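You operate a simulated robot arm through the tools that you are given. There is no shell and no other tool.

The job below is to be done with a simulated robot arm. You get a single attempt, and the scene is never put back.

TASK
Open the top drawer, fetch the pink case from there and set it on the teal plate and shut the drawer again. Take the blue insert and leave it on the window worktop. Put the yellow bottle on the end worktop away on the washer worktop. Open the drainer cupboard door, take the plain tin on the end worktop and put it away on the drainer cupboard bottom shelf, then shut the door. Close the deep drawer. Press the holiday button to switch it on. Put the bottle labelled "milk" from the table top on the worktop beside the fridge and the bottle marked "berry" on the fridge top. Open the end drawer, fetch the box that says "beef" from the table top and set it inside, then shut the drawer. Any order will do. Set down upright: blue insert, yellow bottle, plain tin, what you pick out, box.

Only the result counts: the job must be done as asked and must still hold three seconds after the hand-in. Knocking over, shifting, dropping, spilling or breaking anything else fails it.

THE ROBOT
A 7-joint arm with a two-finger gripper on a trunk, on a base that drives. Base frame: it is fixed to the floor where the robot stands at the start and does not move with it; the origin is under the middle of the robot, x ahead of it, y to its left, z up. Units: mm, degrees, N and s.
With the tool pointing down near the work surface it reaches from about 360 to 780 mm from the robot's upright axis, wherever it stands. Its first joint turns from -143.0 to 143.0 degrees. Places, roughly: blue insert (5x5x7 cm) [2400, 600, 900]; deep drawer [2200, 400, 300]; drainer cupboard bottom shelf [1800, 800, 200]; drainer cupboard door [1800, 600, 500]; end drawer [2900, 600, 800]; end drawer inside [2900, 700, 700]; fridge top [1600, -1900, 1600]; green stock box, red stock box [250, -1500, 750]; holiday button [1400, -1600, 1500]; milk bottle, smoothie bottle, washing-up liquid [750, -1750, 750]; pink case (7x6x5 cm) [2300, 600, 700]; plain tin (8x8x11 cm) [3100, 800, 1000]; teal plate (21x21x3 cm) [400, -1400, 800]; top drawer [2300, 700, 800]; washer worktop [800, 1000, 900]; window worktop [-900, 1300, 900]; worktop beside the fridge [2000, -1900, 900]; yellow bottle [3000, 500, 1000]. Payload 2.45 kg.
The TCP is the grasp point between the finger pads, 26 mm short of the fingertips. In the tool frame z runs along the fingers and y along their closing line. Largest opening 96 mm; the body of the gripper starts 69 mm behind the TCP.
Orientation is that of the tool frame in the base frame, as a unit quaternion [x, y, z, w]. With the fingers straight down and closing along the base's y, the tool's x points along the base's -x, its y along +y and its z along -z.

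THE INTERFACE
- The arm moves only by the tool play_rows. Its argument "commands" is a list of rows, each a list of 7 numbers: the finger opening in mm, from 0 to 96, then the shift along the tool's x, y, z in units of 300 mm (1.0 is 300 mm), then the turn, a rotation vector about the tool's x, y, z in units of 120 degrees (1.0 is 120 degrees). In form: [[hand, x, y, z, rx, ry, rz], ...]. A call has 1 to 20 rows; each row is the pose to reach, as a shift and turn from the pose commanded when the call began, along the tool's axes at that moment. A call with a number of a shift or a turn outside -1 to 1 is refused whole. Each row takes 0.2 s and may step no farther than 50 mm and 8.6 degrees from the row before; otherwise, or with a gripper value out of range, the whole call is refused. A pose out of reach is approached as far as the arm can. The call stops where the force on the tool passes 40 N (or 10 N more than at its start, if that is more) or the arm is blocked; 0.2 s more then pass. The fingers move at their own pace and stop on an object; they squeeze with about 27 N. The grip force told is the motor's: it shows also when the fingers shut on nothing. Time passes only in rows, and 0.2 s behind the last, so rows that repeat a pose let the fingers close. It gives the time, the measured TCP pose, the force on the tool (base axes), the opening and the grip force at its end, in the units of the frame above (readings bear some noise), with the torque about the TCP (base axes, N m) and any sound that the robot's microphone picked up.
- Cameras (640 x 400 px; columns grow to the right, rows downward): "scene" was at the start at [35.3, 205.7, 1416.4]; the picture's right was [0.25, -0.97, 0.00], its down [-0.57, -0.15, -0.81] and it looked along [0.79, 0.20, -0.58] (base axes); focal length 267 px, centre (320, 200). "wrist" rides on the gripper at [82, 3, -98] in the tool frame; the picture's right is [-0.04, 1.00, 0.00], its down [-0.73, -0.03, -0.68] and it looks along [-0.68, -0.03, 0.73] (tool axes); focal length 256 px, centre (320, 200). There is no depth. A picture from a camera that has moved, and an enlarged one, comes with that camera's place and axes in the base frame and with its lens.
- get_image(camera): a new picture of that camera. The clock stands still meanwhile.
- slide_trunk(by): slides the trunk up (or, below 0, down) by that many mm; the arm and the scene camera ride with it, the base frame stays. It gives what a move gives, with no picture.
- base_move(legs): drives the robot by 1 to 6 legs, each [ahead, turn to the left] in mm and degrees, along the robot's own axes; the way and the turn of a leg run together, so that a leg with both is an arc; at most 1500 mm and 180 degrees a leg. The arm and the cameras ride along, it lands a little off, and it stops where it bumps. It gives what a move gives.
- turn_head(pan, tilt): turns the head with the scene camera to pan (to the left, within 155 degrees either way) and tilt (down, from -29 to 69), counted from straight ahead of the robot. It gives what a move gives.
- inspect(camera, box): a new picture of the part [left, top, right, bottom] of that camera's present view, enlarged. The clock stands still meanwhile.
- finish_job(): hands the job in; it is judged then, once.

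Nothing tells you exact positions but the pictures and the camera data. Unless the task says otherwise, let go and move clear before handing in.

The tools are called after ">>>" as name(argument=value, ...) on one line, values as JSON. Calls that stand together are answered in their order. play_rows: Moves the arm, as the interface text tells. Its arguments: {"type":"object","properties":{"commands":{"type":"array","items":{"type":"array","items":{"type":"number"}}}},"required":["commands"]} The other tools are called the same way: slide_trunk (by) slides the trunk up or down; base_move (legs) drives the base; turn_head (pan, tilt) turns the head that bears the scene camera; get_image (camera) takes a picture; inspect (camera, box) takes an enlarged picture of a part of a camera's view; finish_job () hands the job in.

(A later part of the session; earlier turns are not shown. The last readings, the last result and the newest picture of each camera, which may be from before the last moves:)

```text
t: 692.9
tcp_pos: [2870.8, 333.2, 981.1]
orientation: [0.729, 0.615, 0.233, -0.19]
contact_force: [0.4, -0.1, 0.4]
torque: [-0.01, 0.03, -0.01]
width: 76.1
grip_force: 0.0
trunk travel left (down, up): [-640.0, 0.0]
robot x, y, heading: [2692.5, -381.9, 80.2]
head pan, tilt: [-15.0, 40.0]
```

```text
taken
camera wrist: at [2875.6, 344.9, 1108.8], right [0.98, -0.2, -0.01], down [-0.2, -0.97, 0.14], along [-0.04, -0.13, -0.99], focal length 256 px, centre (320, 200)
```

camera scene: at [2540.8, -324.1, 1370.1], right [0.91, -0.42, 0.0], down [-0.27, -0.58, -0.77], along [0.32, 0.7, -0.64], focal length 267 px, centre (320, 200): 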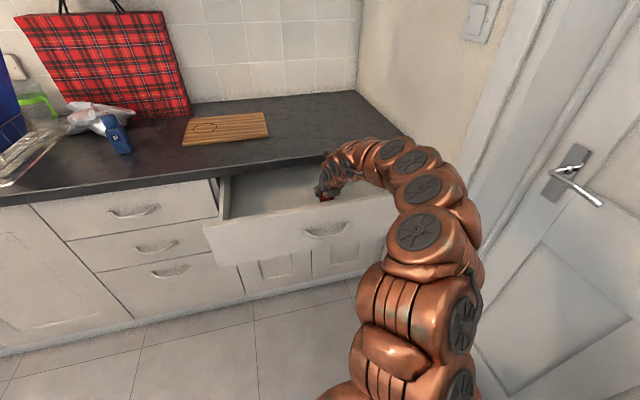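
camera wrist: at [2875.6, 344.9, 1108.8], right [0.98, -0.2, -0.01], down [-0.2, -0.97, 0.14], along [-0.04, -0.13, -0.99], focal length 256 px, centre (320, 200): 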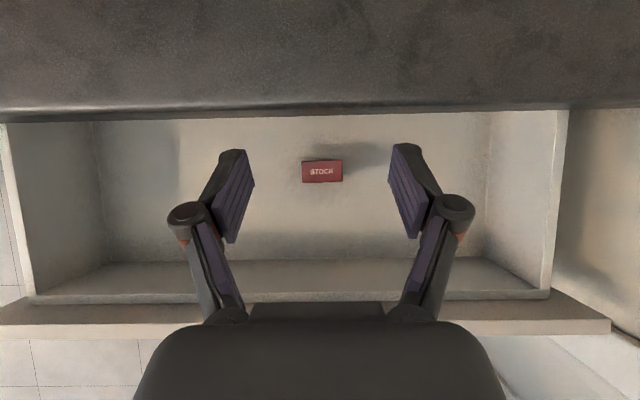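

The BEEF box stands upright in the drawer. I back off a little (keeping clear of the crate), level the hand, and will push the drawer shut slowly so the box doesn't tip.

>>> base_move(legs=[[-150, 0]])

>>> play_rows(commands=[[50, -0.03, 0.04, -0.02, 0, 0.06, 0], [20, -0.06, 0.08, -0.04, 0, 0.12, 0], [0, -0.09, 0.12, -0.06, 0, 0.18, 0], [0, -0.12, 0.16, -0.08, 0, 0.24, 0], [0, -0.15, 0.2, -0.1, 0, 0.3, 0], [0, -0.164, 0.22, -0.115, 0, 0.36, 0], [0, -0.164, 0.24, -0.115, 0, 0.42, 0], [0, -0.164, 0.25, -0.115, 0, 0.455, 0]])

>>> get_image(camera="wrist")

>>> get_image(camera="scene")

```text
t: 694.2
tcp_pos: [2846.0, 186.5, 981.7]
orientation: [0.728, 0.616, 0.232, -0.191]
contact_force: [-0.1, -0.3, -0.2]
torque: [0.05, 0.01, 0.0]
width: 76.1
grip_force: 0.0
trunk travel left (down, up): [-640.0, 0.0]
robot x, y, heading: [2668.8, -529.0, 80.2]
head pan, tilt: [-15.0, 40.0]
```

```text
t: 696.0
tcp_pos: [2908.5, 115.4, 983.8]
orientation: [0.54, 0.46, 0.541, -0.452]
contact_force: [0.3, 0.7, -0.2]
torque: [-0.01, 0.01, 0.0]
width: 0.0
grip_force: 27.2
trunk travel left (down, up): [-640.0, 0.0]
robot x, y, heading: [2665.6, -532.2, 80.3]
head pan, tilt: [-15.0, 40.0]
```

```text
taken
camera wrist: at [2896.5, 18.6, 1064.9], right [0.99, -0.17, -0.03], down [-0.14, -0.67, -0.73], along [0.1, 0.72, -0.68], focal length 256 px, centre (320, 200)
```

wrist: 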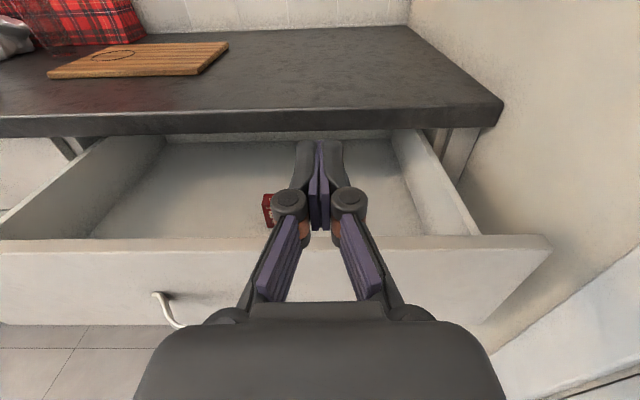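

```text
taken
camera scene: at [2515.4, -471.6, 1600.1], right [0.91, -0.42, 0.0], down [-0.27, -0.58, -0.77], along [0.32, 0.7, -0.64], focal length 267 px, centre (320, 200)
```

scene: 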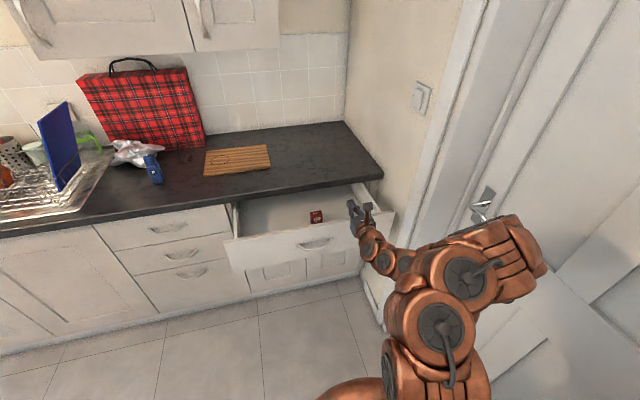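

>>> slide_trunk(by=-185)

>>> get_image(camera="wrist")

>>> play_rows(commands=[[0, 0, 0, 0.02, 0, 0, 0], [0, 0, 0, 0.04, 0, 0, 0], [0, 0, 0, 0.06, 0, 0, 0], [0, 0, 0, 0.08, 0, 0, 0], [0, 0, 0, 0.1, 0, 0, 0], [0, 0, 0, 0.12, 0, 0, 0], [0, 0, 0, 0.14, 0, 0, 0], [0, 0, 0, 0.16, 0, 0, 0], [0, 0, 0, 0.18, 0, 0, 0], [0, 0, 0, 0.2, 0, 0, 0], [0, 0, 0, 0.22, 0, 0, 0], [0, 0, 0, 0.24, 0, 0, 0], [0, 0, 0, 0.26, 0, 0, 0], [0, 0, 0, 0.28, 0, 0, 0], [0, 0, 0, 0.3, 0, 0, 0], [0, 0, 0, 0.32, 0, 0, 0], [0, 0, 0, 0.34, 0, 0, 0]])

>>> get_image(camera="wrist")

>>> get_image(camera="scene")

```text
t: 698.1
tcp_pos: [2909.7, 115.1, 797.3]
orientation: [0.541, 0.459, 0.541, -0.452]
contact_force: [0.3, -0.5, -0.2]
torque: [-0.01, -0.01, 0.0]
width: 0.0
grip_force: 27.1
trunk travel left (down, up): [-455.0, 185.0]
robot x, y, heading: [2668.6, -528.9, 80.2]
head pan, tilt: [-15.0, 40.0]
```

```text
taken
camera wrist: at [2896.4, 18.9, 879.6], right [0.99, -0.17, -0.03], down [-0.14, -0.67, -0.73], along [0.1, 0.72, -0.68], focal length 256 px, centre (320, 200)
```

wrist: 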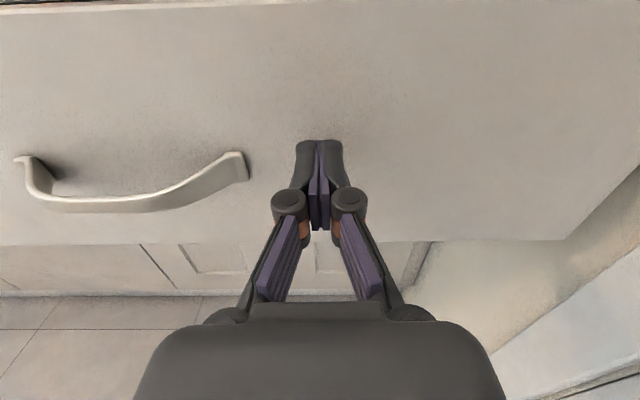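

```text
t: 701.7
tcp_pos: [2926.5, 215.7, 795.3]
orientation: [0.541, 0.459, 0.54, -0.453]
contact_force: [0.3, 0.0, -0.2]
torque: [-0.01, -0.02, -0.01]
width: 0.0
grip_force: 26.8
trunk travel left (down, up): [-455.0, 185.0]
robot x, y, heading: [2667.9, -530.3, 80.3]
head pan, tilt: [-15.0, 40.0]
```

```text
taken
camera wrist: at [2913.6, 120.1, 878.2], right [0.98, -0.17, -0.03], down [-0.14, -0.67, -0.73], along [0.1, 0.72, -0.68], focal length 256 px, centre (320, 200)
```

wrist: 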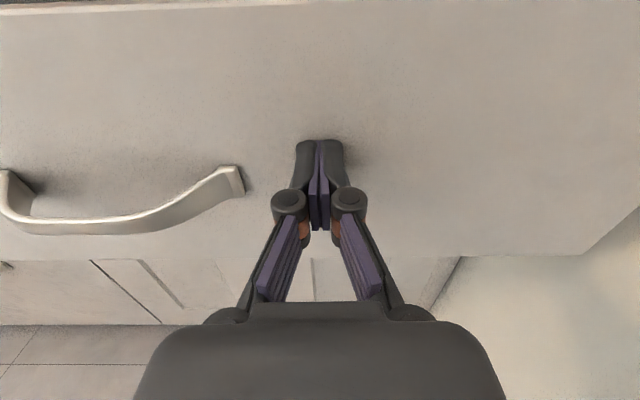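

```text
taken
camera scene: at [2515.4, -471.6, 1415.1], right [0.91, -0.42, 0.0], down [-0.27, -0.58, -0.77], along [0.32, 0.7, -0.64], focal length 267 px, centre (320, 200)
```

scene: 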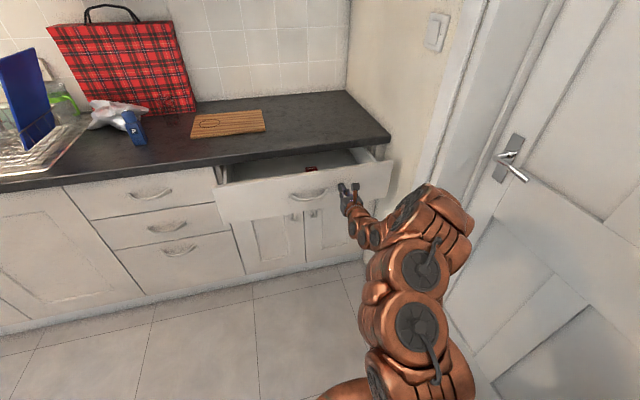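

The drawer is moving gently with the box inside. I retract the arm, step the base forward, and continue the slow push.

>>> play_rows(commands=[[0, 0, 0, -0.1, 0, 0, 0], [0, 0, 0, -0.2, 0, 0, 0], [0, 0, 0, -0.3, 0, 0, 0], [0, 0, 0, -0.33, 0, 0, 0]])

>>> base_move(legs=[[90, 0]])

>>> play_rows(commands=[[0, 0, 0, 0.02, 0, 0, 0], [0, 0, 0, 0.04, 0, 0, 0], [0, 0, 0, 0.06, 0, 0, 0], [0, 0, 0, 0.08, 0, 0, 0], [0, 0, 0, 0.1, 0, 0, 0], [0, 0, 0, 0.12, 0, 0, 0], [0, 0, 0, 0.14, 0, 0, 0], [0, 0, 0, 0.16, 0, 0, 0], [0, 0, 0, 0.18, 0, 0, 0], [0, 0, 0, 0.2, 0, 0, 0], [0, 0, 0, 0.22, 0, 0, 0], [0, 0, 0, 0.24, 0, 0, 0], [0, 0, 0, 0.26, 0, 0, 0], [0, 0, 0, 0.28, 0, 0, 0], [0, 0, 0, 0.3, 0, 0, 0], [0, 0, 0, 0.32, 0, 0, 0], [0, 0, 0, 0.34, 0, 0, 0], [0, 0, 0, 0.36, 0, 0, 0], [0, 0, 0, 0.38, 0, 0, 0]])

>>> get_image(camera="wrist")

```text
t: 702.7
tcp_pos: [2909.8, 117.6, 797.9]
orientation: [0.541, 0.459, 0.541, -0.451]
contact_force: [-0.2, 0.1, -0.1]
torque: [0.03, -0.03, 0.0]
width: 0.0
grip_force: 27.5
trunk travel left (down, up): [-455.0, 185.0]
robot x, y, heading: [2669.8, -531.0, 80.4]
head pan, tilt: [-15.0, 40.0]
```

```text
t: 703.8
tcp_pos: [2923.2, 208.0, 798.6]
orientation: [0.541, 0.459, 0.54, -0.452]
contact_force: [0.3, -0.2, -0.1]
torque: [0.02, -0.01, -0.03]
width: 0.0
grip_force: 27.0
trunk travel left (down, up): [-455.0, 185.0]
robot x, y, heading: [2681.7, -444.4, 80.3]
head pan, tilt: [-15.0, 40.0]
```

```text
t: 707.8
tcp_pos: [2943.1, 320.6, 798.0]
orientation: [0.54, 0.46, 0.54, -0.452]
contact_force: [0.0, -0.2, 0.6]
torque: [-0.03, 0.0, 0.0]
width: 0.1
grip_force: 28.9
trunk travel left (down, up): [-455.0, 185.0]
robot x, y, heading: [2681.6, -441.5, 80.2]
head pan, tilt: [-15.0, 40.0]
```

```text
taken
camera wrist: at [2929.2, 224.5, 880.4], right [0.99, -0.17, -0.03], down [-0.14, -0.67, -0.73], along [0.1, 0.72, -0.68], focal length 256 px, centre (320, 200)
```

wrist: 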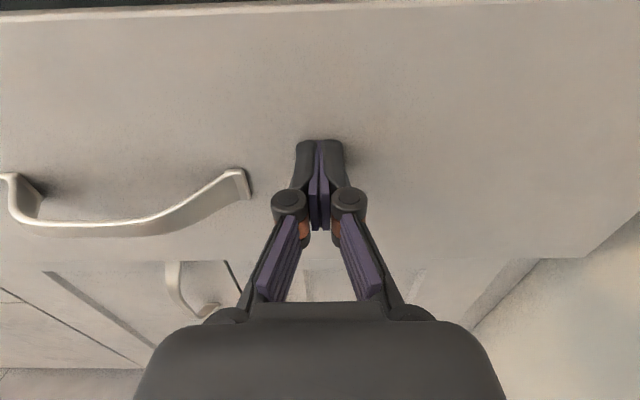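

>>> play_rows(commands=[[0, 0, 0, 0.02, 0, 0, 0], [0, 0, 0, 0.04, 0, 0, 0], [0, 0, 0, 0.06, 0, 0, 0], [0, 0, 0, 0.08, 0, 0, 0], [0, 0, 0, 0.1, 0, 0, 0], [0, 0, 0, 0.12, 0, 0, 0], [0, 0, 0, 0.14, 0, 0, 0], [0, 0, 0, 0.155, 0, 0, 0], [0, 0, 0, 0.17, 0, 0, 0], [0, 0, 0, 0.185, 0, 0, 0], [0, 0, 0, 0.2, 0, 0, 0]])

>>> get_image(camera="wrist")

>>> get_image(camera="scene")

```text
t: 710.2
tcp_pos: [2944.3, 339.5, 799.0]
orientation: [0.541, 0.461, 0.54, -0.451]
contact_force: [0.8, 0.0, -0.3]
torque: [0.02, -0.02, 0.01]
width: 0.2
grip_force: 28.7
out of reach, approached as far as the arm can: row 4, 5, 6, 7, 8, 9, 10, 11
trunk travel left (down, up): [-455.0, 185.0]
robot x, y, heading: [2680.8, -442.2, 80.1]
head pan, tilt: [-15.0, 40.0]
```

```text
taken
camera wrist: at [2931.6, 243.8, 880.9], right [0.99, -0.17, -0.03], down [-0.14, -0.67, -0.73], along [0.1, 0.72, -0.68], focal length 256 px, centre (320, 200)
```

wrist: 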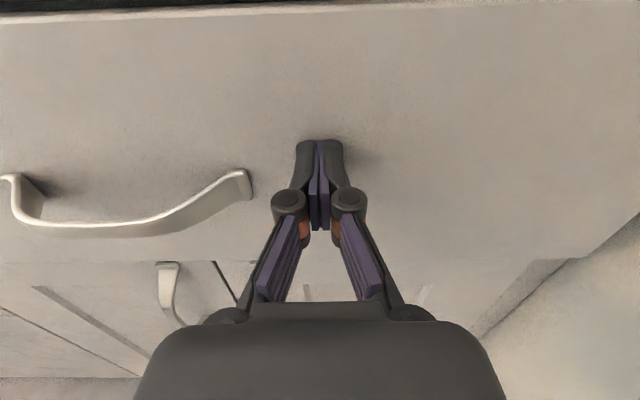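

```text
taken
camera scene: at [2530.7, -382.5, 1415.1], right [0.91, -0.42, 0.0], down [-0.27, -0.58, -0.77], along [0.32, 0.7, -0.64], focal length 267 px, centre (320, 200)
```

scene: 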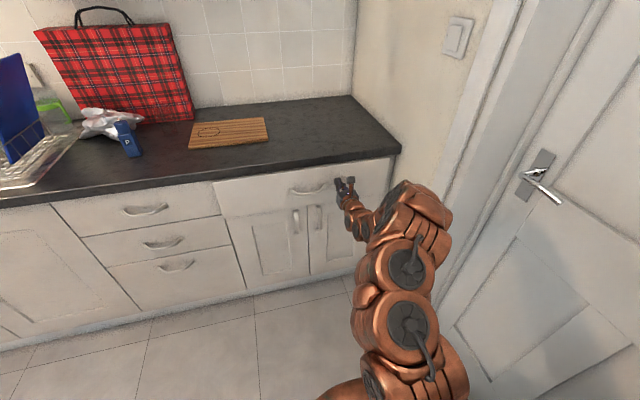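

>>> play_rows(commands=[[0, 0, 0, -0.1, 0, 0, 0], [0, 0, 0, -0.2, 0, 0, 0], [0, 0, 0, -0.24, 0, 0, 0]])

>>> base_move(legs=[[60, 0]])

>>> play_rows(commands=[[0, 0, 0, 0.02, 0, 0, 0], [0, 0, 0, 0.04, 0, 0, 0], [0, 0, 0, 0.06, 0, 0, 0], [0, 0, 0, 0.08, 0, 0, 0], [0, 0, 0, 0.1, 0, 0, 0], [0, 0, 0, 0.12, 0, 0, 0], [0, 0, 0, 0.14, 0, 0, 0], [0, 0, 0, 0.155, 0, 0, 0], [0, 0, 0, 0.17, 0, 0, 0], [0, 0, 0, 0.185, 0, 0, 0], [0, 0, 0, 0.2, 0, 0, 0], [0, 0, 0, 0.21, 0, 0, 0], [0, 0, 0, 0.22, 0, 0, 0]])

>>> get_image(camera="wrist")

>>> get_image(camera="scene")

```text
t: 711.0
tcp_pos: [2932.8, 270.0, 800.0]
orientation: [0.54, 0.46, 0.54, -0.452]
contact_force: [-0.6, -0.8, 0.7]
torque: [0.01, -0.02, 0.01]
width: 0.0
grip_force: 28.1
trunk travel left (down, up): [-455.0, 185.0]
robot x, y, heading: [2683.7, -439.6, 80.0]
head pan, tilt: [-15.0, 40.0]
```

```text
t: 711.9
tcp_pos: [2943.3, 330.1, 800.3]
orientation: [0.54, 0.46, 0.54, -0.453]
contact_force: [0.0, -0.4, -0.8]
torque: [0.02, 0.0, 0.02]
width: 0.0
grip_force: 28.7
trunk travel left (down, up): [-455.0, 185.0]
robot x, y, heading: [2691.9, -383.4, 80.3]
head pan, tilt: [-15.0, 40.0]
```

```text
t: 713.6
tcp_pos: [2950.2, 369.1, 799.7]
orientation: [0.542, 0.461, 0.539, -0.452]
contact_force: [-6.9, -27.2, 12.5]
torque: [0.65, -0.15, 0.03]
width: 6.1
grip_force: 28.3
trunk travel left (down, up): [-455.0, 185.0]
robot x, y, heading: [2694.2, -383.1, 80.3]
head pan, tilt: [-15.0, 40.0]
stopped in row 8: the force on the tool passed its limit at 56 N (the readings are from after the stop); the commanded pose is now the measured one
```

```text
taken
camera wrist: at [2936.7, 273.4, 881.6], right [0.99, -0.17, -0.03], down [-0.14, -0.67, -0.73], along [0.1, 0.72, -0.69], focal length 256 px, centre (320, 200)
```

wrist: 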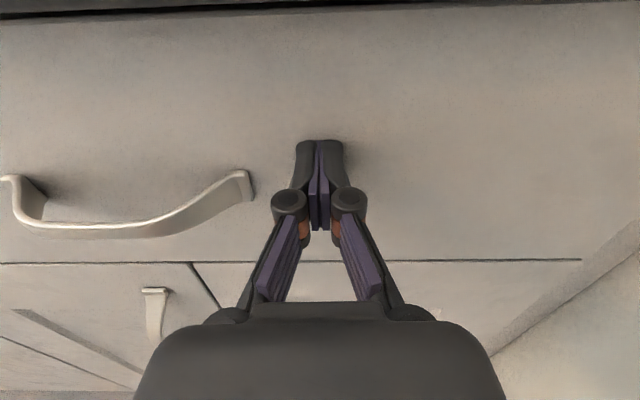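

```text
taken
camera scene: at [2540.2, -326.0, 1415.4], right [0.91, -0.42, 0.0], down [-0.27, -0.58, -0.77], along [0.32, 0.7, -0.64], focal length 267 px, centre (320, 200)
```

scene: 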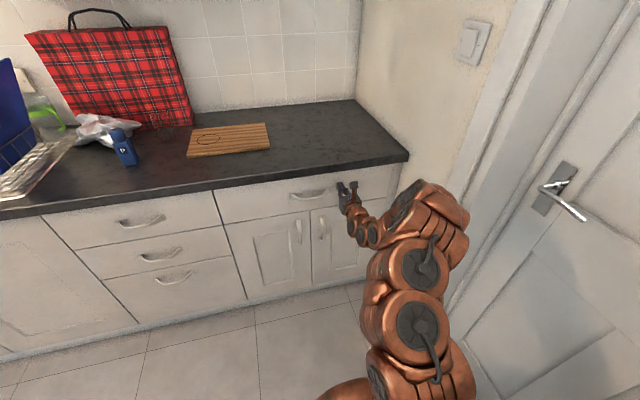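

The end drawer is fully closed. Remaining: put the crate back where it was (about 105 mm toward the counter). I retract, step back slightly, and turn around via the left to face it.

>>> play_rows(commands=[[0, 0, 0, -0.1, 0, 0, 0], [0, 0, 0, -0.2, 0, 0, 0], [0, 0, 0, -0.3, 0, 0, 0]])

>>> base_move(legs=[[-90, 0], [0, 90], [0, 90], [-90, 0]])

>>> turn_head(pan=15, tilt=45)

>>> get_image(camera="scene")

>>> inspect(camera="scene", box=[160, 120, 400, 270])

```text
t: 714.4
tcp_pos: [2936.5, 281.3, 798.5]
orientation: [0.542, 0.461, 0.539, -0.451]
contact_force: [-0.7, 0.9, -1.0]
torque: [-0.01, 0.02, -0.05]
width: 0.0
grip_force: 28.6
trunk travel left (down, up): [-455.0, 185.0]
robot x, y, heading: [2693.1, -382.2, 80.1]
head pan, tilt: [-15.0, 40.0]
```

```text
t: 723.9
tcp_pos: [2459.4, -1052.0, 798.1]
orientation: [-0.465, 0.538, -0.456, -0.535]
contact_force: [0.2, 0.1, 0.2]
torque: [-0.03, 0.0, 0.0]
width: 0.0
grip_force: 29.0
trunk travel left (down, up): [-455.0, 185.0]
robot x, y, heading: [2693.1, -382.4, -99.0]
head pan, tilt: [-15.0, 40.0]
```

```text
t: 724.9
tcp_pos: [2458.8, -1052.5, 798.7]
orientation: [-0.466, 0.538, -0.456, -0.534]
contact_force: [0.6, 0.2, -0.1]
torque: [0.02, 0.0, 0.0]
width: 0.0
grip_force: 28.9
trunk travel left (down, up): [-455.0, 185.0]
robot x, y, heading: [2693.3, -377.4, -99.1]
head pan, tilt: [15.0, 45.0]
```

```text
taken
camera scene: at [2887.6, -439.9, 1407.8], right [-0.99, -0.1, 0.0], down [-0.07, 0.7, -0.71], along [0.07, -0.7, -0.71], focal length 267 px, centre (320, 200)
```

scene: 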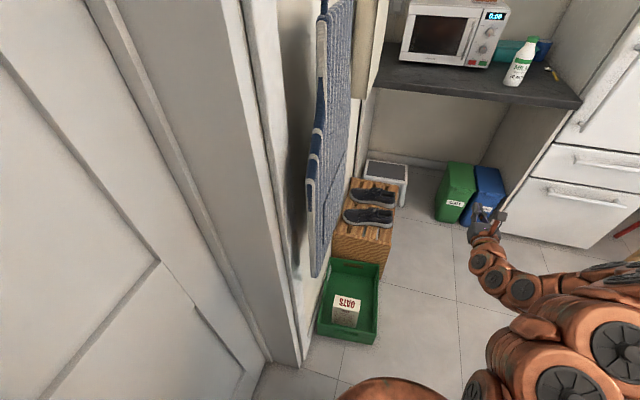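

```text
2.67 times, centred on (280, 195) of scene
camera zoom: at [2887.6, -439.9, 1407.8], right [-0.99, -0.1, 0.0], down [-0.07, 0.7, -0.71], along [0.07, -0.7, -0.71], focal length 712 px, centre (427, 213)
```

zoom: 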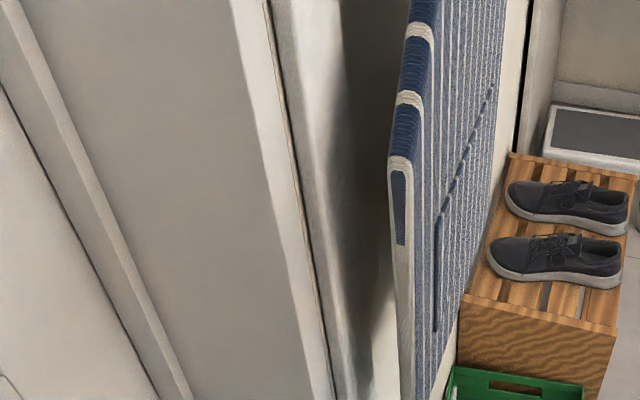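

From here I see the crate clearly: it needs about +80 mm toward me and ~5° clockwise. I'll point the tool down and use closed fingers inside its near-left wall to draw it back.

>>> play_rows(commands=[[0, 0, 0, 0, 0, -0.07, 0], [0, 0, 0, 0, 0, -0.14, 0], [0, 0, 0, 0, 0, -0.21, 0], [0, 0, 0, 0, 0, -0.28, 0], [0, 0, 0, 0, 0, -0.35, 0], [0, 0, 0, 0, 0, -0.42, 0], [0, 0, 0, 0, 0, -0.49, 0], [0, 0, 0, 0, 0, -0.56, 0], [0, 0, 0, 0, 0, -0.62, 0], [0, 0, 0, 0, 0, -0.68, 0], [0, 0, 0, 0, 0, -0.735, 0]])

>>> get_image(camera="scene")

```text
t: 727.3
tcp_pos: [2460.4, -1052.1, 797.7]
orientation: [-0.651, 0.759, -0.002, -0.009]
contact_force: [-1.0, 0.0, -0.1]
torque: [-0.02, -0.03, 0.01]
width: 0.2
grip_force: 28.5
trunk travel left (down, up): [-455.0, 185.0]
robot x, y, heading: [2691.8, -382.3, -99.0]
head pan, tilt: [15.0, 45.0]
```

```text
taken
camera scene: at [2887.5, -439.6, 1407.9], right [-0.99, -0.1, 0.0], down [-0.07, 0.7, -0.71], along [0.07, -0.7, -0.71], focal length 267 px, centre (320, 200)
```

scene: 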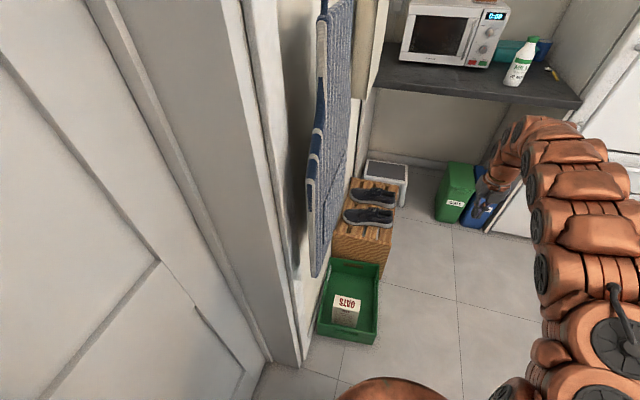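

>>> play_rows(commands=[[0, -0.08, -0.1, 0, 0, 0, 0], [0, -0.16, -0.2, 0, 0, 0, 0], [0, -0.24, -0.3, 0, 0, 0, 0], [0, -0.32, -0.4, 0, 0, 0, 0], [0, -0.4, -0.5, 0, 0, 0, 0], [0, -0.48, -0.6, 0, 0, 0, 0], [0, -0.55, -0.7, 0, 0, 0, 0], [0, -0.617, -0.789, 0, 0, 0, 0]])

>>> slide_trunk(by=-400)

>>> get_image(camera="scene")

>>> get_image(camera="wrist")

```text
t: 729.1
tcp_pos: [2721.0, -904.1, 793.5]
orientation: [-0.652, 0.759, -0.003, -0.009]
contact_force: [0.0, -0.5, -0.3]
torque: [0.06, -0.05, 0.01]
width: 0.0
grip_force: 28.8
trunk travel left (down, up): [-455.0, 185.0]
robot x, y, heading: [2691.6, -383.4, -99.2]
head pan, tilt: [15.0, 45.0]
```

```text
t: 732.9
tcp_pos: [2721.8, -904.2, 393.6]
orientation: [-0.652, 0.758, -0.003, -0.009]
contact_force: [0.1, 0.0, -0.2]
torque: [-0.01, -0.02, -0.03]
width: 0.0
grip_force: 28.2
trunk travel left (down, up): [-55.0, 585.0]
robot x, y, heading: [2688.3, -381.2, -98.9]
head pan, tilt: [15.0, 45.0]
```

```text
taken
camera scene: at [2887.8, -439.9, 1007.8], right [-0.99, -0.11, 0.0], down [-0.07, 0.7, -0.71], along [0.07, -0.7, -0.71], focal length 267 px, centre (320, 200)
```

scene: 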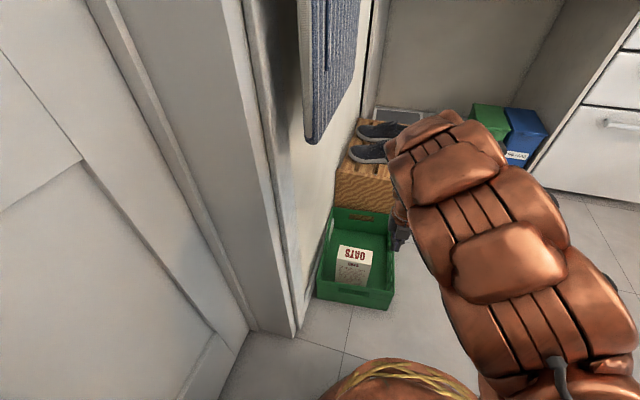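

```text
taken
camera wrist: at [2707.5, -982.5, 493.2], right [-0.98, 0.19, 0.01], down [0.15, 0.73, 0.67], along [0.12, 0.65, -0.75], focal length 256 px, centre (320, 200)
```

wrist: 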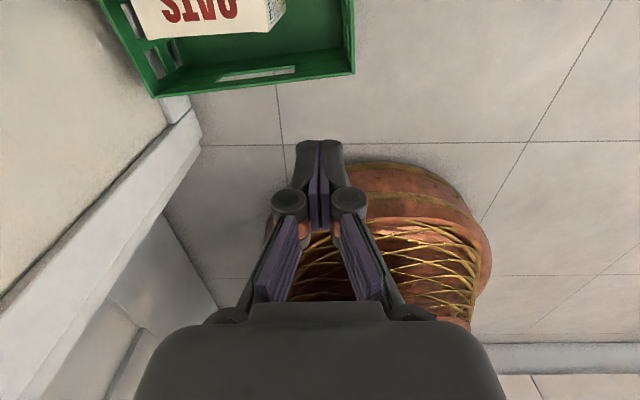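

The crate rim is ~155 mm high, its near wall at y≈-885. I position the closed fingers just inside that wall, left of the OATS box, and lower to overlap the wall.

>>> play_rows(commands=[[0, 0.05, 0.0, 0, 0, 0, 0], [0, 0.095, 0.0, 0, 0, 0, 0], [0, 0.095, 0.0, 0.13, 0, 0, 0], [0, 0.095, 0.0, 0.26, 0, 0, 0], [0, 0.095, 0.0, 0.39, 0, 0, 0], [0, 0.095, 0, 0.5, 0, 0, 0], [0, 0.095, 0, 0.6, 0, 0, 0]])

>>> get_image(camera="wrist")

>>> get_image(camera="scene")

```text
t: 734.5
tcp_pos: [2717.6, -936.9, 215.6]
orientation: [-0.652, 0.758, -0.003, -0.01]
contact_force: [0.2, 0.1, 0.9]
torque: [0.02, 0.03, -0.01]
width: 0.1
grip_force: 28.4
trunk travel left (down, up): [-55.0, 585.0]
robot x, y, heading: [2691.1, -378.9, -99.3]
head pan, tilt: [15.0, 45.0]
```

```text
taken
camera wrist: at [2703.3, -1013.3, 314.3], right [-0.98, 0.19, 0.01], down [0.15, 0.73, 0.66], along [0.12, 0.65, -0.75], focal length 256 px, centre (320, 200)
```

wrist: 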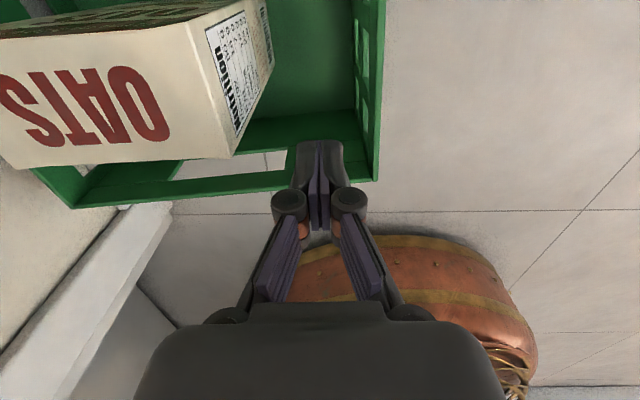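

```text
taken
camera scene: at [2887.8, -439.9, 1007.8], right [-0.99, -0.11, 0.0], down [-0.07, 0.7, -0.71], along [0.07, -0.7, -0.71], focal length 267 px, centre (320, 200)
```

scene: 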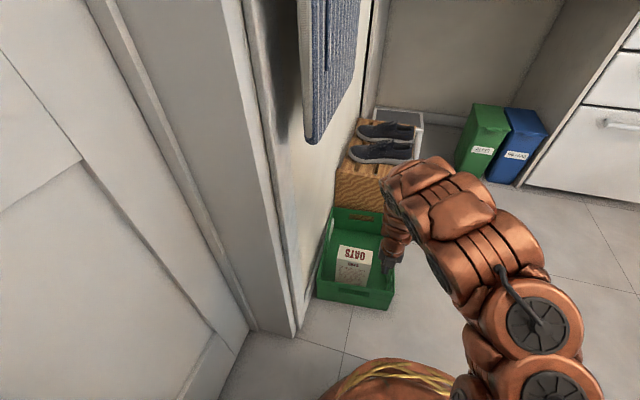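

>>> play_rows(commands=[[0, 0, 0, 0.1, 0, 0, 0], [0, 0, 0, 0.2, 0, 0, 0], [0, 0, 0, 0.27, 0, 0, 0], [0, 0, 0, 0.27, 0, 0, 0]])

>>> get_image(camera="wrist")

>>> inspect(camera="scene", box=[280, 180, 440, 320])

```text
t: 735.5
tcp_pos: [2714.6, -935.9, 134.0]
orientation: [-0.652, 0.758, -0.003, -0.009]
contact_force: [-0.2, -0.3, -0.8]
torque: [0.02, 0.01, 0.01]
width: 0.0
grip_force: 28.0
trunk travel left (down, up): [-55.0, 585.0]
robot x, y, heading: [2691.7, -382.5, -99.2]
head pan, tilt: [15.0, 45.0]
```

```text
taken
camera wrist: at [2700.5, -1014.8, 233.1], right [-0.98, 0.19, 0.01], down [0.15, 0.73, 0.67], along [0.12, 0.65, -0.75], focal length 256 px, centre (320, 200)
```

wrist: 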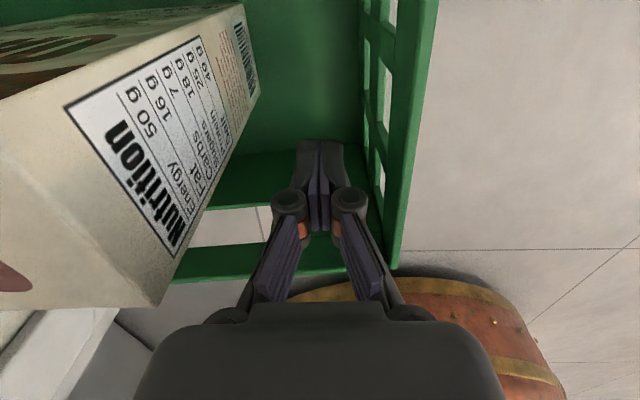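

```text
2.86 times, centred on (360, 250) of scene
camera zoom: at [2887.8, -439.9, 1007.8], right [-0.99, -0.11, 0.0], down [-0.07, 0.7, -0.71], along [0.07, -0.7, -0.71], focal length 763 px, centre (206, 57)
```

zoom: 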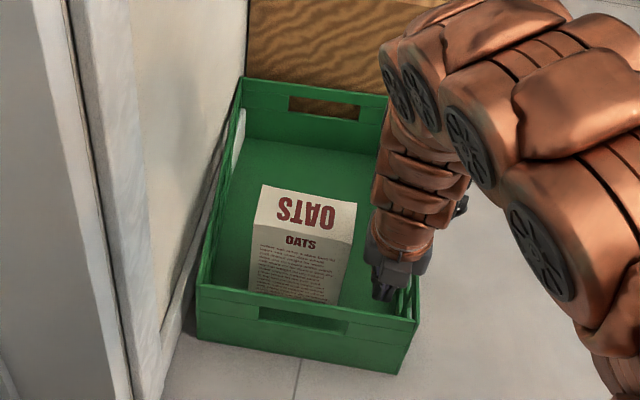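

The fingers are inside the near-left of the crate. I pull slowly toward me.

>>> play_rows(commands=[[0, -0.03, 0, 0, 0, 0, 0], [0, -0.06, 0, 0, 0, 0, 0], [0, -0.085, 0, 0, 0, 0, 0], [0, -0.11, 0, 0, 0, 0, 0], [0, -0.13, 0, 0, 0, 0, 0], [0, -0.15, 0, 0, 0, 0, 0], [0, -0.17, 0, 0, 0, 0, 0], [0, -0.19, 0, 0, 0, 0, 0], [0, -0.21, 0, 0, 0, 0, 0], [0, -0.23, 0, 0, 0, 0, 0], [0, -0.25, 0, 0, 0, 0, 0], [0, -0.27, 0, 0, 0, 0, 0], [0, -0.29, 0, 0, 0, 0, 0]])

>>> get_image(camera="scene")

>>> inspect(camera="scene", box=[280, 180, 440, 320])

```text
t: 738.3
tcp_pos: [2726.7, -849.8, 131.0]
orientation: [-0.652, 0.759, -0.003, -0.008]
contact_force: [-0.6, -1.8, 1.1]
torque: [0.1, -0.04, -0.01]
width: 0.0
grip_force: 27.0
trunk travel left (down, up): [-55.0, 585.0]
robot x, y, heading: [2690.6, -383.6, -99.0]
head pan, tilt: [15.0, 45.0]
```

```text
taken
camera scene: at [2887.8, -439.9, 1007.8], right [-0.99, -0.11, 0.0], down [-0.07, 0.7, -0.71], along [0.07, -0.7, -0.71], focal length 267 px, centre (320, 200)
```

scene: 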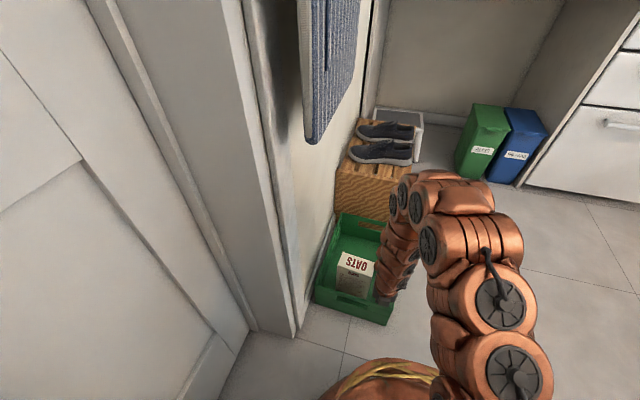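

```text
2.86 times, centred on (360, 250) of scene
camera zoom: at [2887.8, -439.9, 1007.8], right [-0.99, -0.11, 0.0], down [-0.07, 0.7, -0.71], along [0.07, -0.7, -0.71], focal length 763 px, centre (206, 57)
```

zoom: 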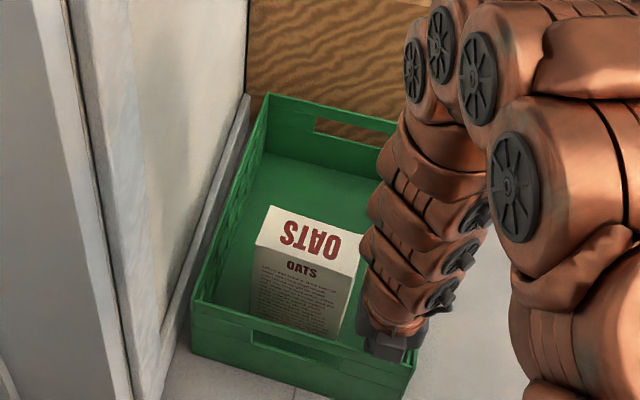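

The crate moved and rotated back to roughly its old yaw, but still needs ~55 mm. I'll pull next from the near-right inside corner to balance the rotation: lift, move over, and check.

>>> play_rows(commands=[[0, 0.04, 0, 0, 0, 0, 0], [0, 0.06, 0, -0.1, 0, 0, 0], [0, 0.06, 0, -0.25, 0, 0, 0], [0, 0.06, 0, -0.4, 0, 0, 0], [0, 0.06, -0.12, -0.45, 0, 0, 0], [0, 0.06, -0.25, -0.45, 0, 0, 0], [0, 0.08, -0.38, -0.45, 0, 0, 0], [0, 0.12, -0.5, -0.45, 0, 0, 0], [0, 0.16, -0.6, -0.45, 0, 0, 0]])

>>> get_image(camera="wrist")

>>> get_image(camera="scene")

```text
t: 740.3
tcp_pos: [2848.2, -879.1, 263.1]
orientation: [-0.653, 0.757, -0.006, -0.009]
contact_force: [0.4, 0.5, -0.6]
torque: [0.01, -0.03, 0.03]
width: 0.1
grip_force: 26.7
out of reach, approached as far as the arm can: row 8, 9
trunk travel left (down, up): [-55.0, 585.0]
robot x, y, heading: [2690.4, -382.8, -99.0]
head pan, tilt: [15.0, 45.0]
```

```text
taken
camera wrist: at [2834.1, -956.6, 363.1], right [-0.98, 0.19, 0.0], down [0.14, 0.73, 0.66], along [0.12, 0.65, -0.75], focal length 256 px, centre (320, 200)
```

wrist: 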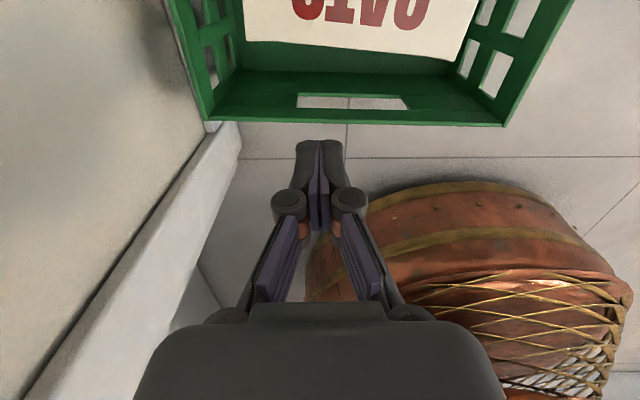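

```text
taken
camera scene: at [2887.9, -439.9, 1007.8], right [-0.99, -0.1, 0.0], down [-0.07, 0.7, -0.71], along [0.07, -0.7, -0.71], focal length 267 px, centre (320, 200)
```

scene: 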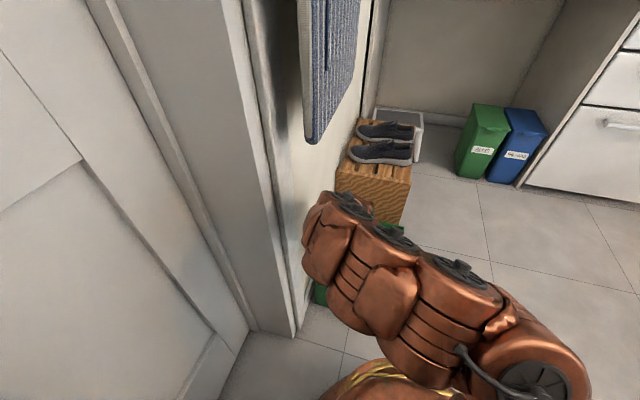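

The near wall now runs at about -10°, matching the room. It still needs ~55 mm straight toward me, so I'll pinch the middle of the near rim (one finger inside, one outside) and pull without rotating it.

>>> play_rows(commands=[[10, -0.01, 0.03, 0, 0, 0, -0.07], [20, -0.02, 0.06, 0, 0, 0, -0.14], [30, -0.03, 0.09, 0, 0, 0, -0.21], [30, -0.04, 0.12, 0, 0, 0, -0.28], [30, -0.054, 0.153, 0, 0, 0, -0.35], [30, -0.054, 0.153, 0, 0, 0, -0.42], [30, -0.054, 0.153, 0, 0, 0, -0.49], [30, -0.054, 0.153, 0, 0, 0, -0.56], [30, -0.054, 0.153, 0, 0, 0, -0.62], [30, -0.054, 0.153, 0, 0, 0, -0.68], [30, -0.054, 0.153, 0, 0, 0, -0.75]])

>>> get_image(camera="wrist")

>>> get_image(camera="scene")

```text
t: 742.7
tcp_pos: [2803.8, -855.6, 263.6]
orientation: [0.997, -0.074, -0.005, 0.009]
contact_force: [0.6, -0.4, -0.5]
torque: [0.01, -0.03, -0.02]
width: 30.0
grip_force: 0.0
trunk travel left (down, up): [-55.0, 585.0]
robot x, y, heading: [2689.2, -383.0, -98.9]
head pan, tilt: [15.0, 45.0]
```

```text
taken
camera wrist: at [2885.8, -869.1, 361.2], right [-0.19, -0.98, 0.02], down [-0.71, 0.15, 0.68], along [-0.67, 0.12, -0.73], focal length 256 px, centre (320, 200)
```

wrist: 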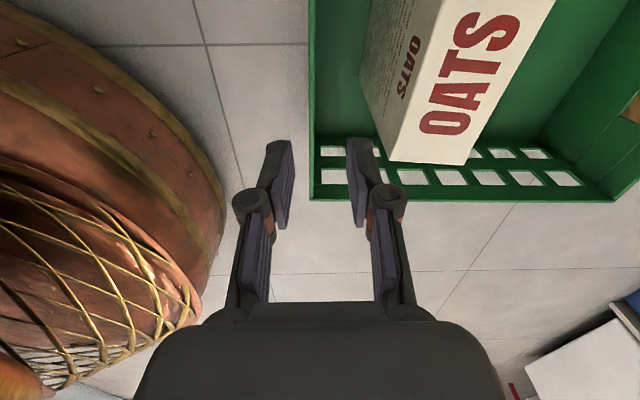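

```text
taken
camera scene: at [2887.9, -439.9, 1007.8], right [-0.99, -0.11, 0.0], down [-0.07, 0.7, -0.71], along [0.07, -0.7, -0.71], focal length 267 px, centre (320, 200)
```

scene: 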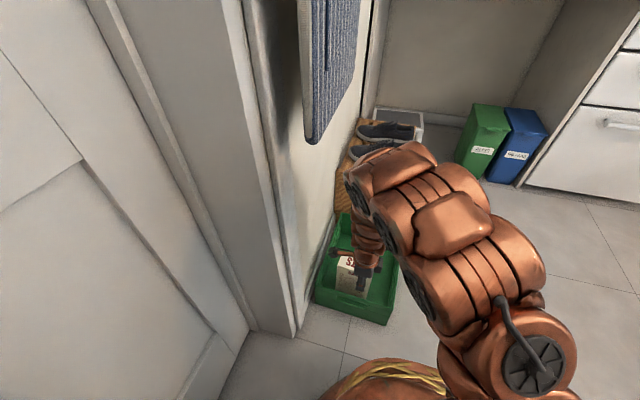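

>>> play_rows(commands=[[28, 0, -0.02, 0, 0, 0, 0], [28, 0, -0.02, 0.1, 0, 0, 0], [28, 0, -0.02, 0.2, 0, 0, 0], [28, 0, -0.02, 0.25, 0, 0, 0]])

>>> get_image(camera="wrist")

>>> inspect(camera="wrist", box=[220, 60, 460, 210])

```text
t: 743.7
tcp_pos: [2804.7, -852.6, 187.6]
orientation: [0.997, -0.075, -0.004, 0.01]
contact_force: [-0.5, 0.2, -0.1]
torque: [0.0, -0.02, 0.03]
width: 28.2
grip_force: 0.1
trunk travel left (down, up): [-55.0, 585.0]
robot x, y, heading: [2695.9, -384.1, -98.9]
head pan, tilt: [15.0, 45.0]
```

```text
taken
camera wrist: at [2885.6, -866.3, 285.1], right [-0.19, -0.98, 0.02], down [-0.71, 0.15, 0.68], along [-0.67, 0.12, -0.73], focal length 256 px, centre (320, 200)
```

wrist: 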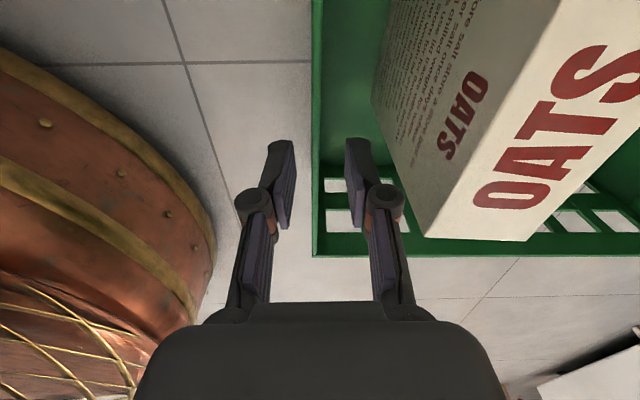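

```text
2.67 times, centred on (340, 135) of wrist
camera zoom: at [2885.6, -866.3, 285.1], right [-0.19, -0.98, 0.02], down [-0.71, 0.15, 0.68], along [-0.67, 0.12, -0.73], focal length 683 px, centre (267, 373)
```

zoom: 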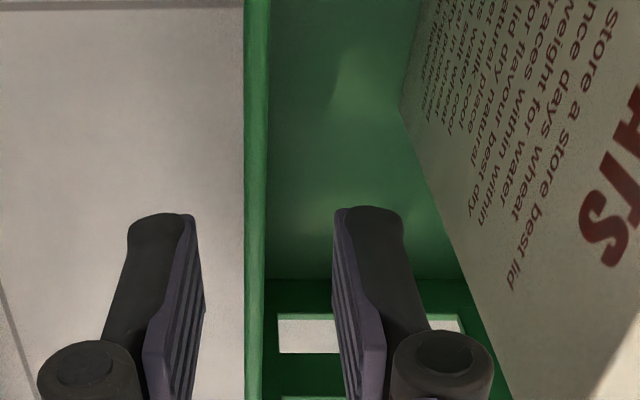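

>>> play_rows(commands=[[28, 0, -0.006, 0.08, 0, 0, 0], [28, 0, -0.006, 0.16, 0, 0, 0], [28, 0, -0.006, 0.175, 0, 0, 0], [15, 0, -0.006, 0.175, 0, 0, 0], [0, 0, -0.006, 0.175, 0, 0, 0], [0, 0, -0.006, 0.175, 0, 0, 0], [0, 0, -0.006, 0.175, 0, 0, 0]])

>>> get_image(camera="wrist")

```text
t: 745.3
tcp_pos: [2802.5, -853.9, 136.3]
orientation: [0.997, -0.075, -0.004, 0.008]
contact_force: [-1.1, -0.2, -0.4]
torque: [0.21, -0.02, -0.65]
width: 6.1
grip_force: 27.2
trunk travel left (down, up): [-55.0, 585.0]
robot x, y, heading: [2692.2, -380.5, -99.2]
head pan, tilt: [15.0, 45.0]
```

```text
taken
camera wrist: at [2884.9, -865.6, 232.9], right [-0.19, -0.98, 0.02], down [-0.71, 0.15, 0.68], along [-0.67, 0.12, -0.73], focal length 256 px, centre (320, 200)
```

wrist: 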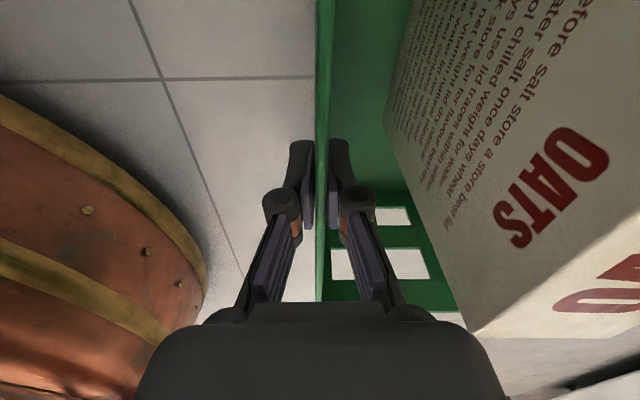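

The rim is pinched. I pull it 55 mm straight back.

>>> play_rows(commands=[[0, 0, -0.02, 0, 0, 0, 0], [0, 0, -0.04, 0, 0, 0, 0], [0, 0, -0.06, 0, 0, 0, 0], [0, 0, -0.08, 0, 0, 0, 0], [0, 0, -0.1, 0, 0, 0, 0], [0, 0, -0.12, 0, 0, 0, 0], [0, 0, -0.14, 0, 0, 0, 0], [0, 0, -0.16, 0, 0, 0, 0], [0, 0, -0.18, 0, 0, 0, 0]])

>>> get_image(camera="wrist")

>>> get_image(camera="scene")

```text
t: 747.3
tcp_pos: [2812.8, -797.7, 136.0]
orientation: [0.997, -0.076, -0.004, 0.009]
contact_force: [-1.0, -1.6, 0.3]
torque: [0.03, -0.17, -0.13]
width: 6.1
grip_force: 26.5
trunk travel left (down, up): [-55.0, 585.0]
robot x, y, heading: [2689.0, -379.2, -98.9]
head pan, tilt: [15.0, 45.0]
```

```text
taken
camera wrist: at [2893.6, -811.1, 233.0], right [-0.19, -0.98, 0.02], down [-0.71, 0.15, 0.68], along [-0.67, 0.12, -0.73], focal length 256 px, centre (320, 200)
```

wrist: 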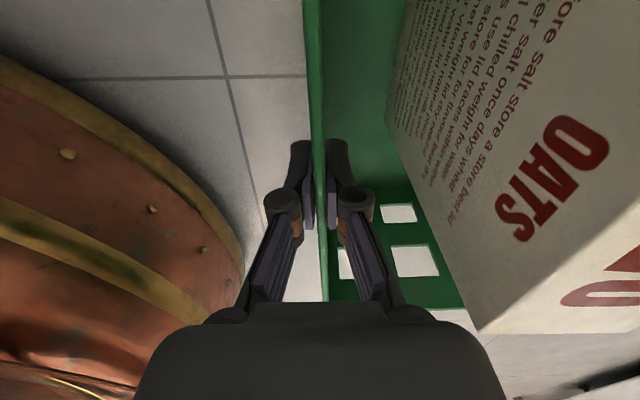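

```text
taken
camera scene: at [2887.8, -439.9, 1007.9], right [-0.99, -0.1, 0.0], down [-0.07, 0.7, -0.71], along [0.07, -0.7, -0.71], focal length 267 px, centre (320, 200)
```

scene: 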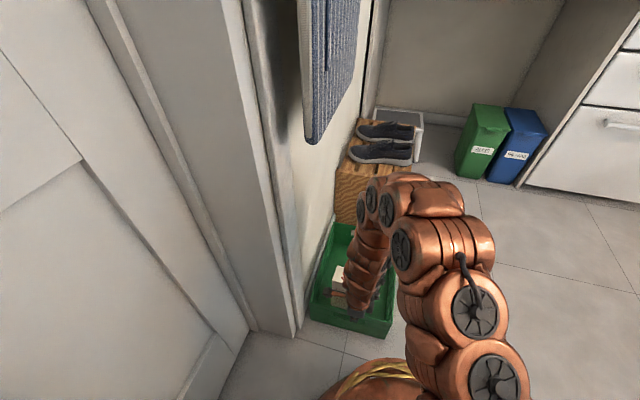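

>>> play_rows(commands=[[16, 0, 0, 0, 0, 0, 0], [28, 0, 0, 0, 0, 0, 0], [28, 0, 0, 0, 0, 0, 0], [28, 0, 0, -0.12, 0, 0, 0], [28, 0, 0, -0.26, 0, 0, 0], [28, 0, 0, -0.4, 0, 0, 0], [28, 0, 0, -0.52, 0, 0, 0]])

>>> slide_trunk(by=400)

>>> get_image(camera="wrist")

>>> get_image(camera="scene")

>>> inspect(camera="scene", box=[240, 230, 480, 380])

```text
t: 748.9
tcp_pos: [2813.7, -794.6, 293.2]
orientation: [0.997, -0.076, -0.004, 0.008]
contact_force: [-0.3, -0.1, 0.9]
torque: [0.0, 0.0, -0.01]
width: 27.8
grip_force: 0.1
trunk travel left (down, up): [-55.0, 585.0]
robot x, y, heading: [2687.9, -386.3, -99.1]
head pan, tilt: [15.0, 45.0]
```

```text
t: 752.7
tcp_pos: [2814.8, -795.9, 693.3]
orientation: [0.997, -0.075, -0.004, 0.008]
contact_force: [0.4, 0.5, -0.2]
torque: [-0.01, -0.02, -0.01]
width: 27.7
grip_force: 0.1
trunk travel left (down, up): [-455.0, 185.0]
robot x, y, heading: [2690.9, -381.4, -99.1]
head pan, tilt: [15.0, 45.0]
```

```text
taken
camera wrist: at [2895.8, -808.1, 789.7], right [-0.19, -0.98, 0.02], down [-0.71, 0.15, 0.68], along [-0.67, 0.12, -0.73], focal length 256 px, centre (320, 200)
```

wrist: 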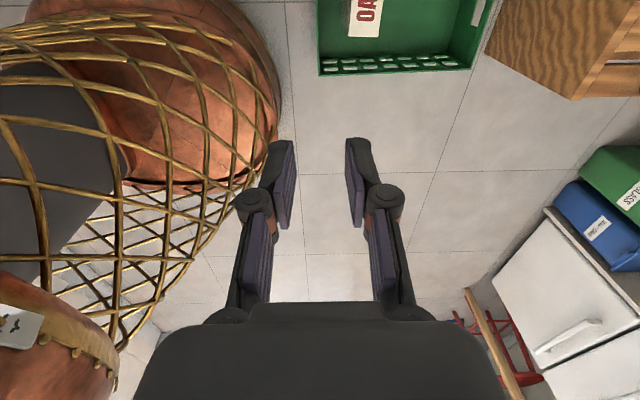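

```text
taken
camera scene: at [2887.9, -439.9, 1407.8], right [-0.99, -0.11, 0.0], down [-0.07, 0.7, -0.71], along [0.07, -0.7, -0.71], focal length 267 px, centre (320, 200)
```

scene: 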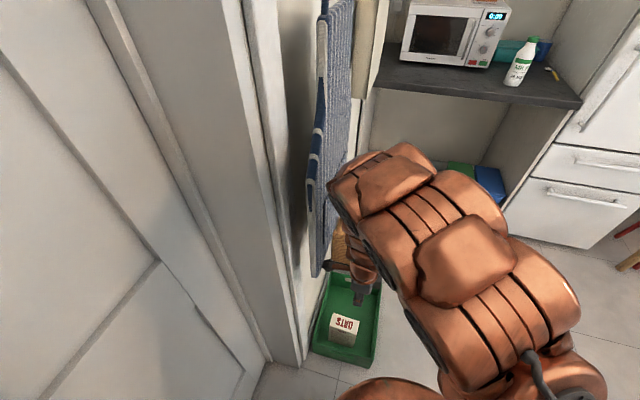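

```text
2.67 times, centred on (360, 305) of scene
camera zoom: at [2887.9, -439.9, 1407.8], right [-0.99, -0.11, 0.0], down [-0.07, 0.7, -0.71], along [0.07, -0.7, -0.71], focal length 712 px, centre (213, -80)
```

zoom: 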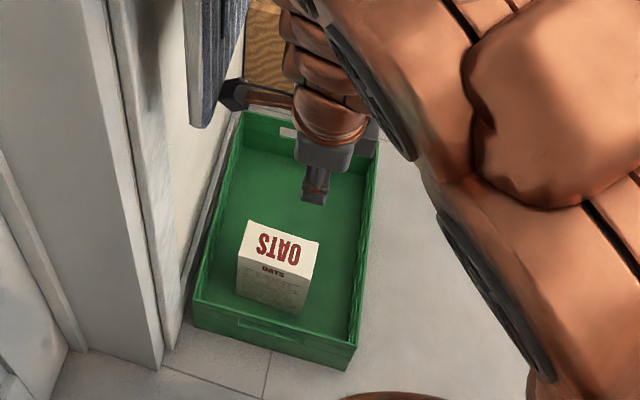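

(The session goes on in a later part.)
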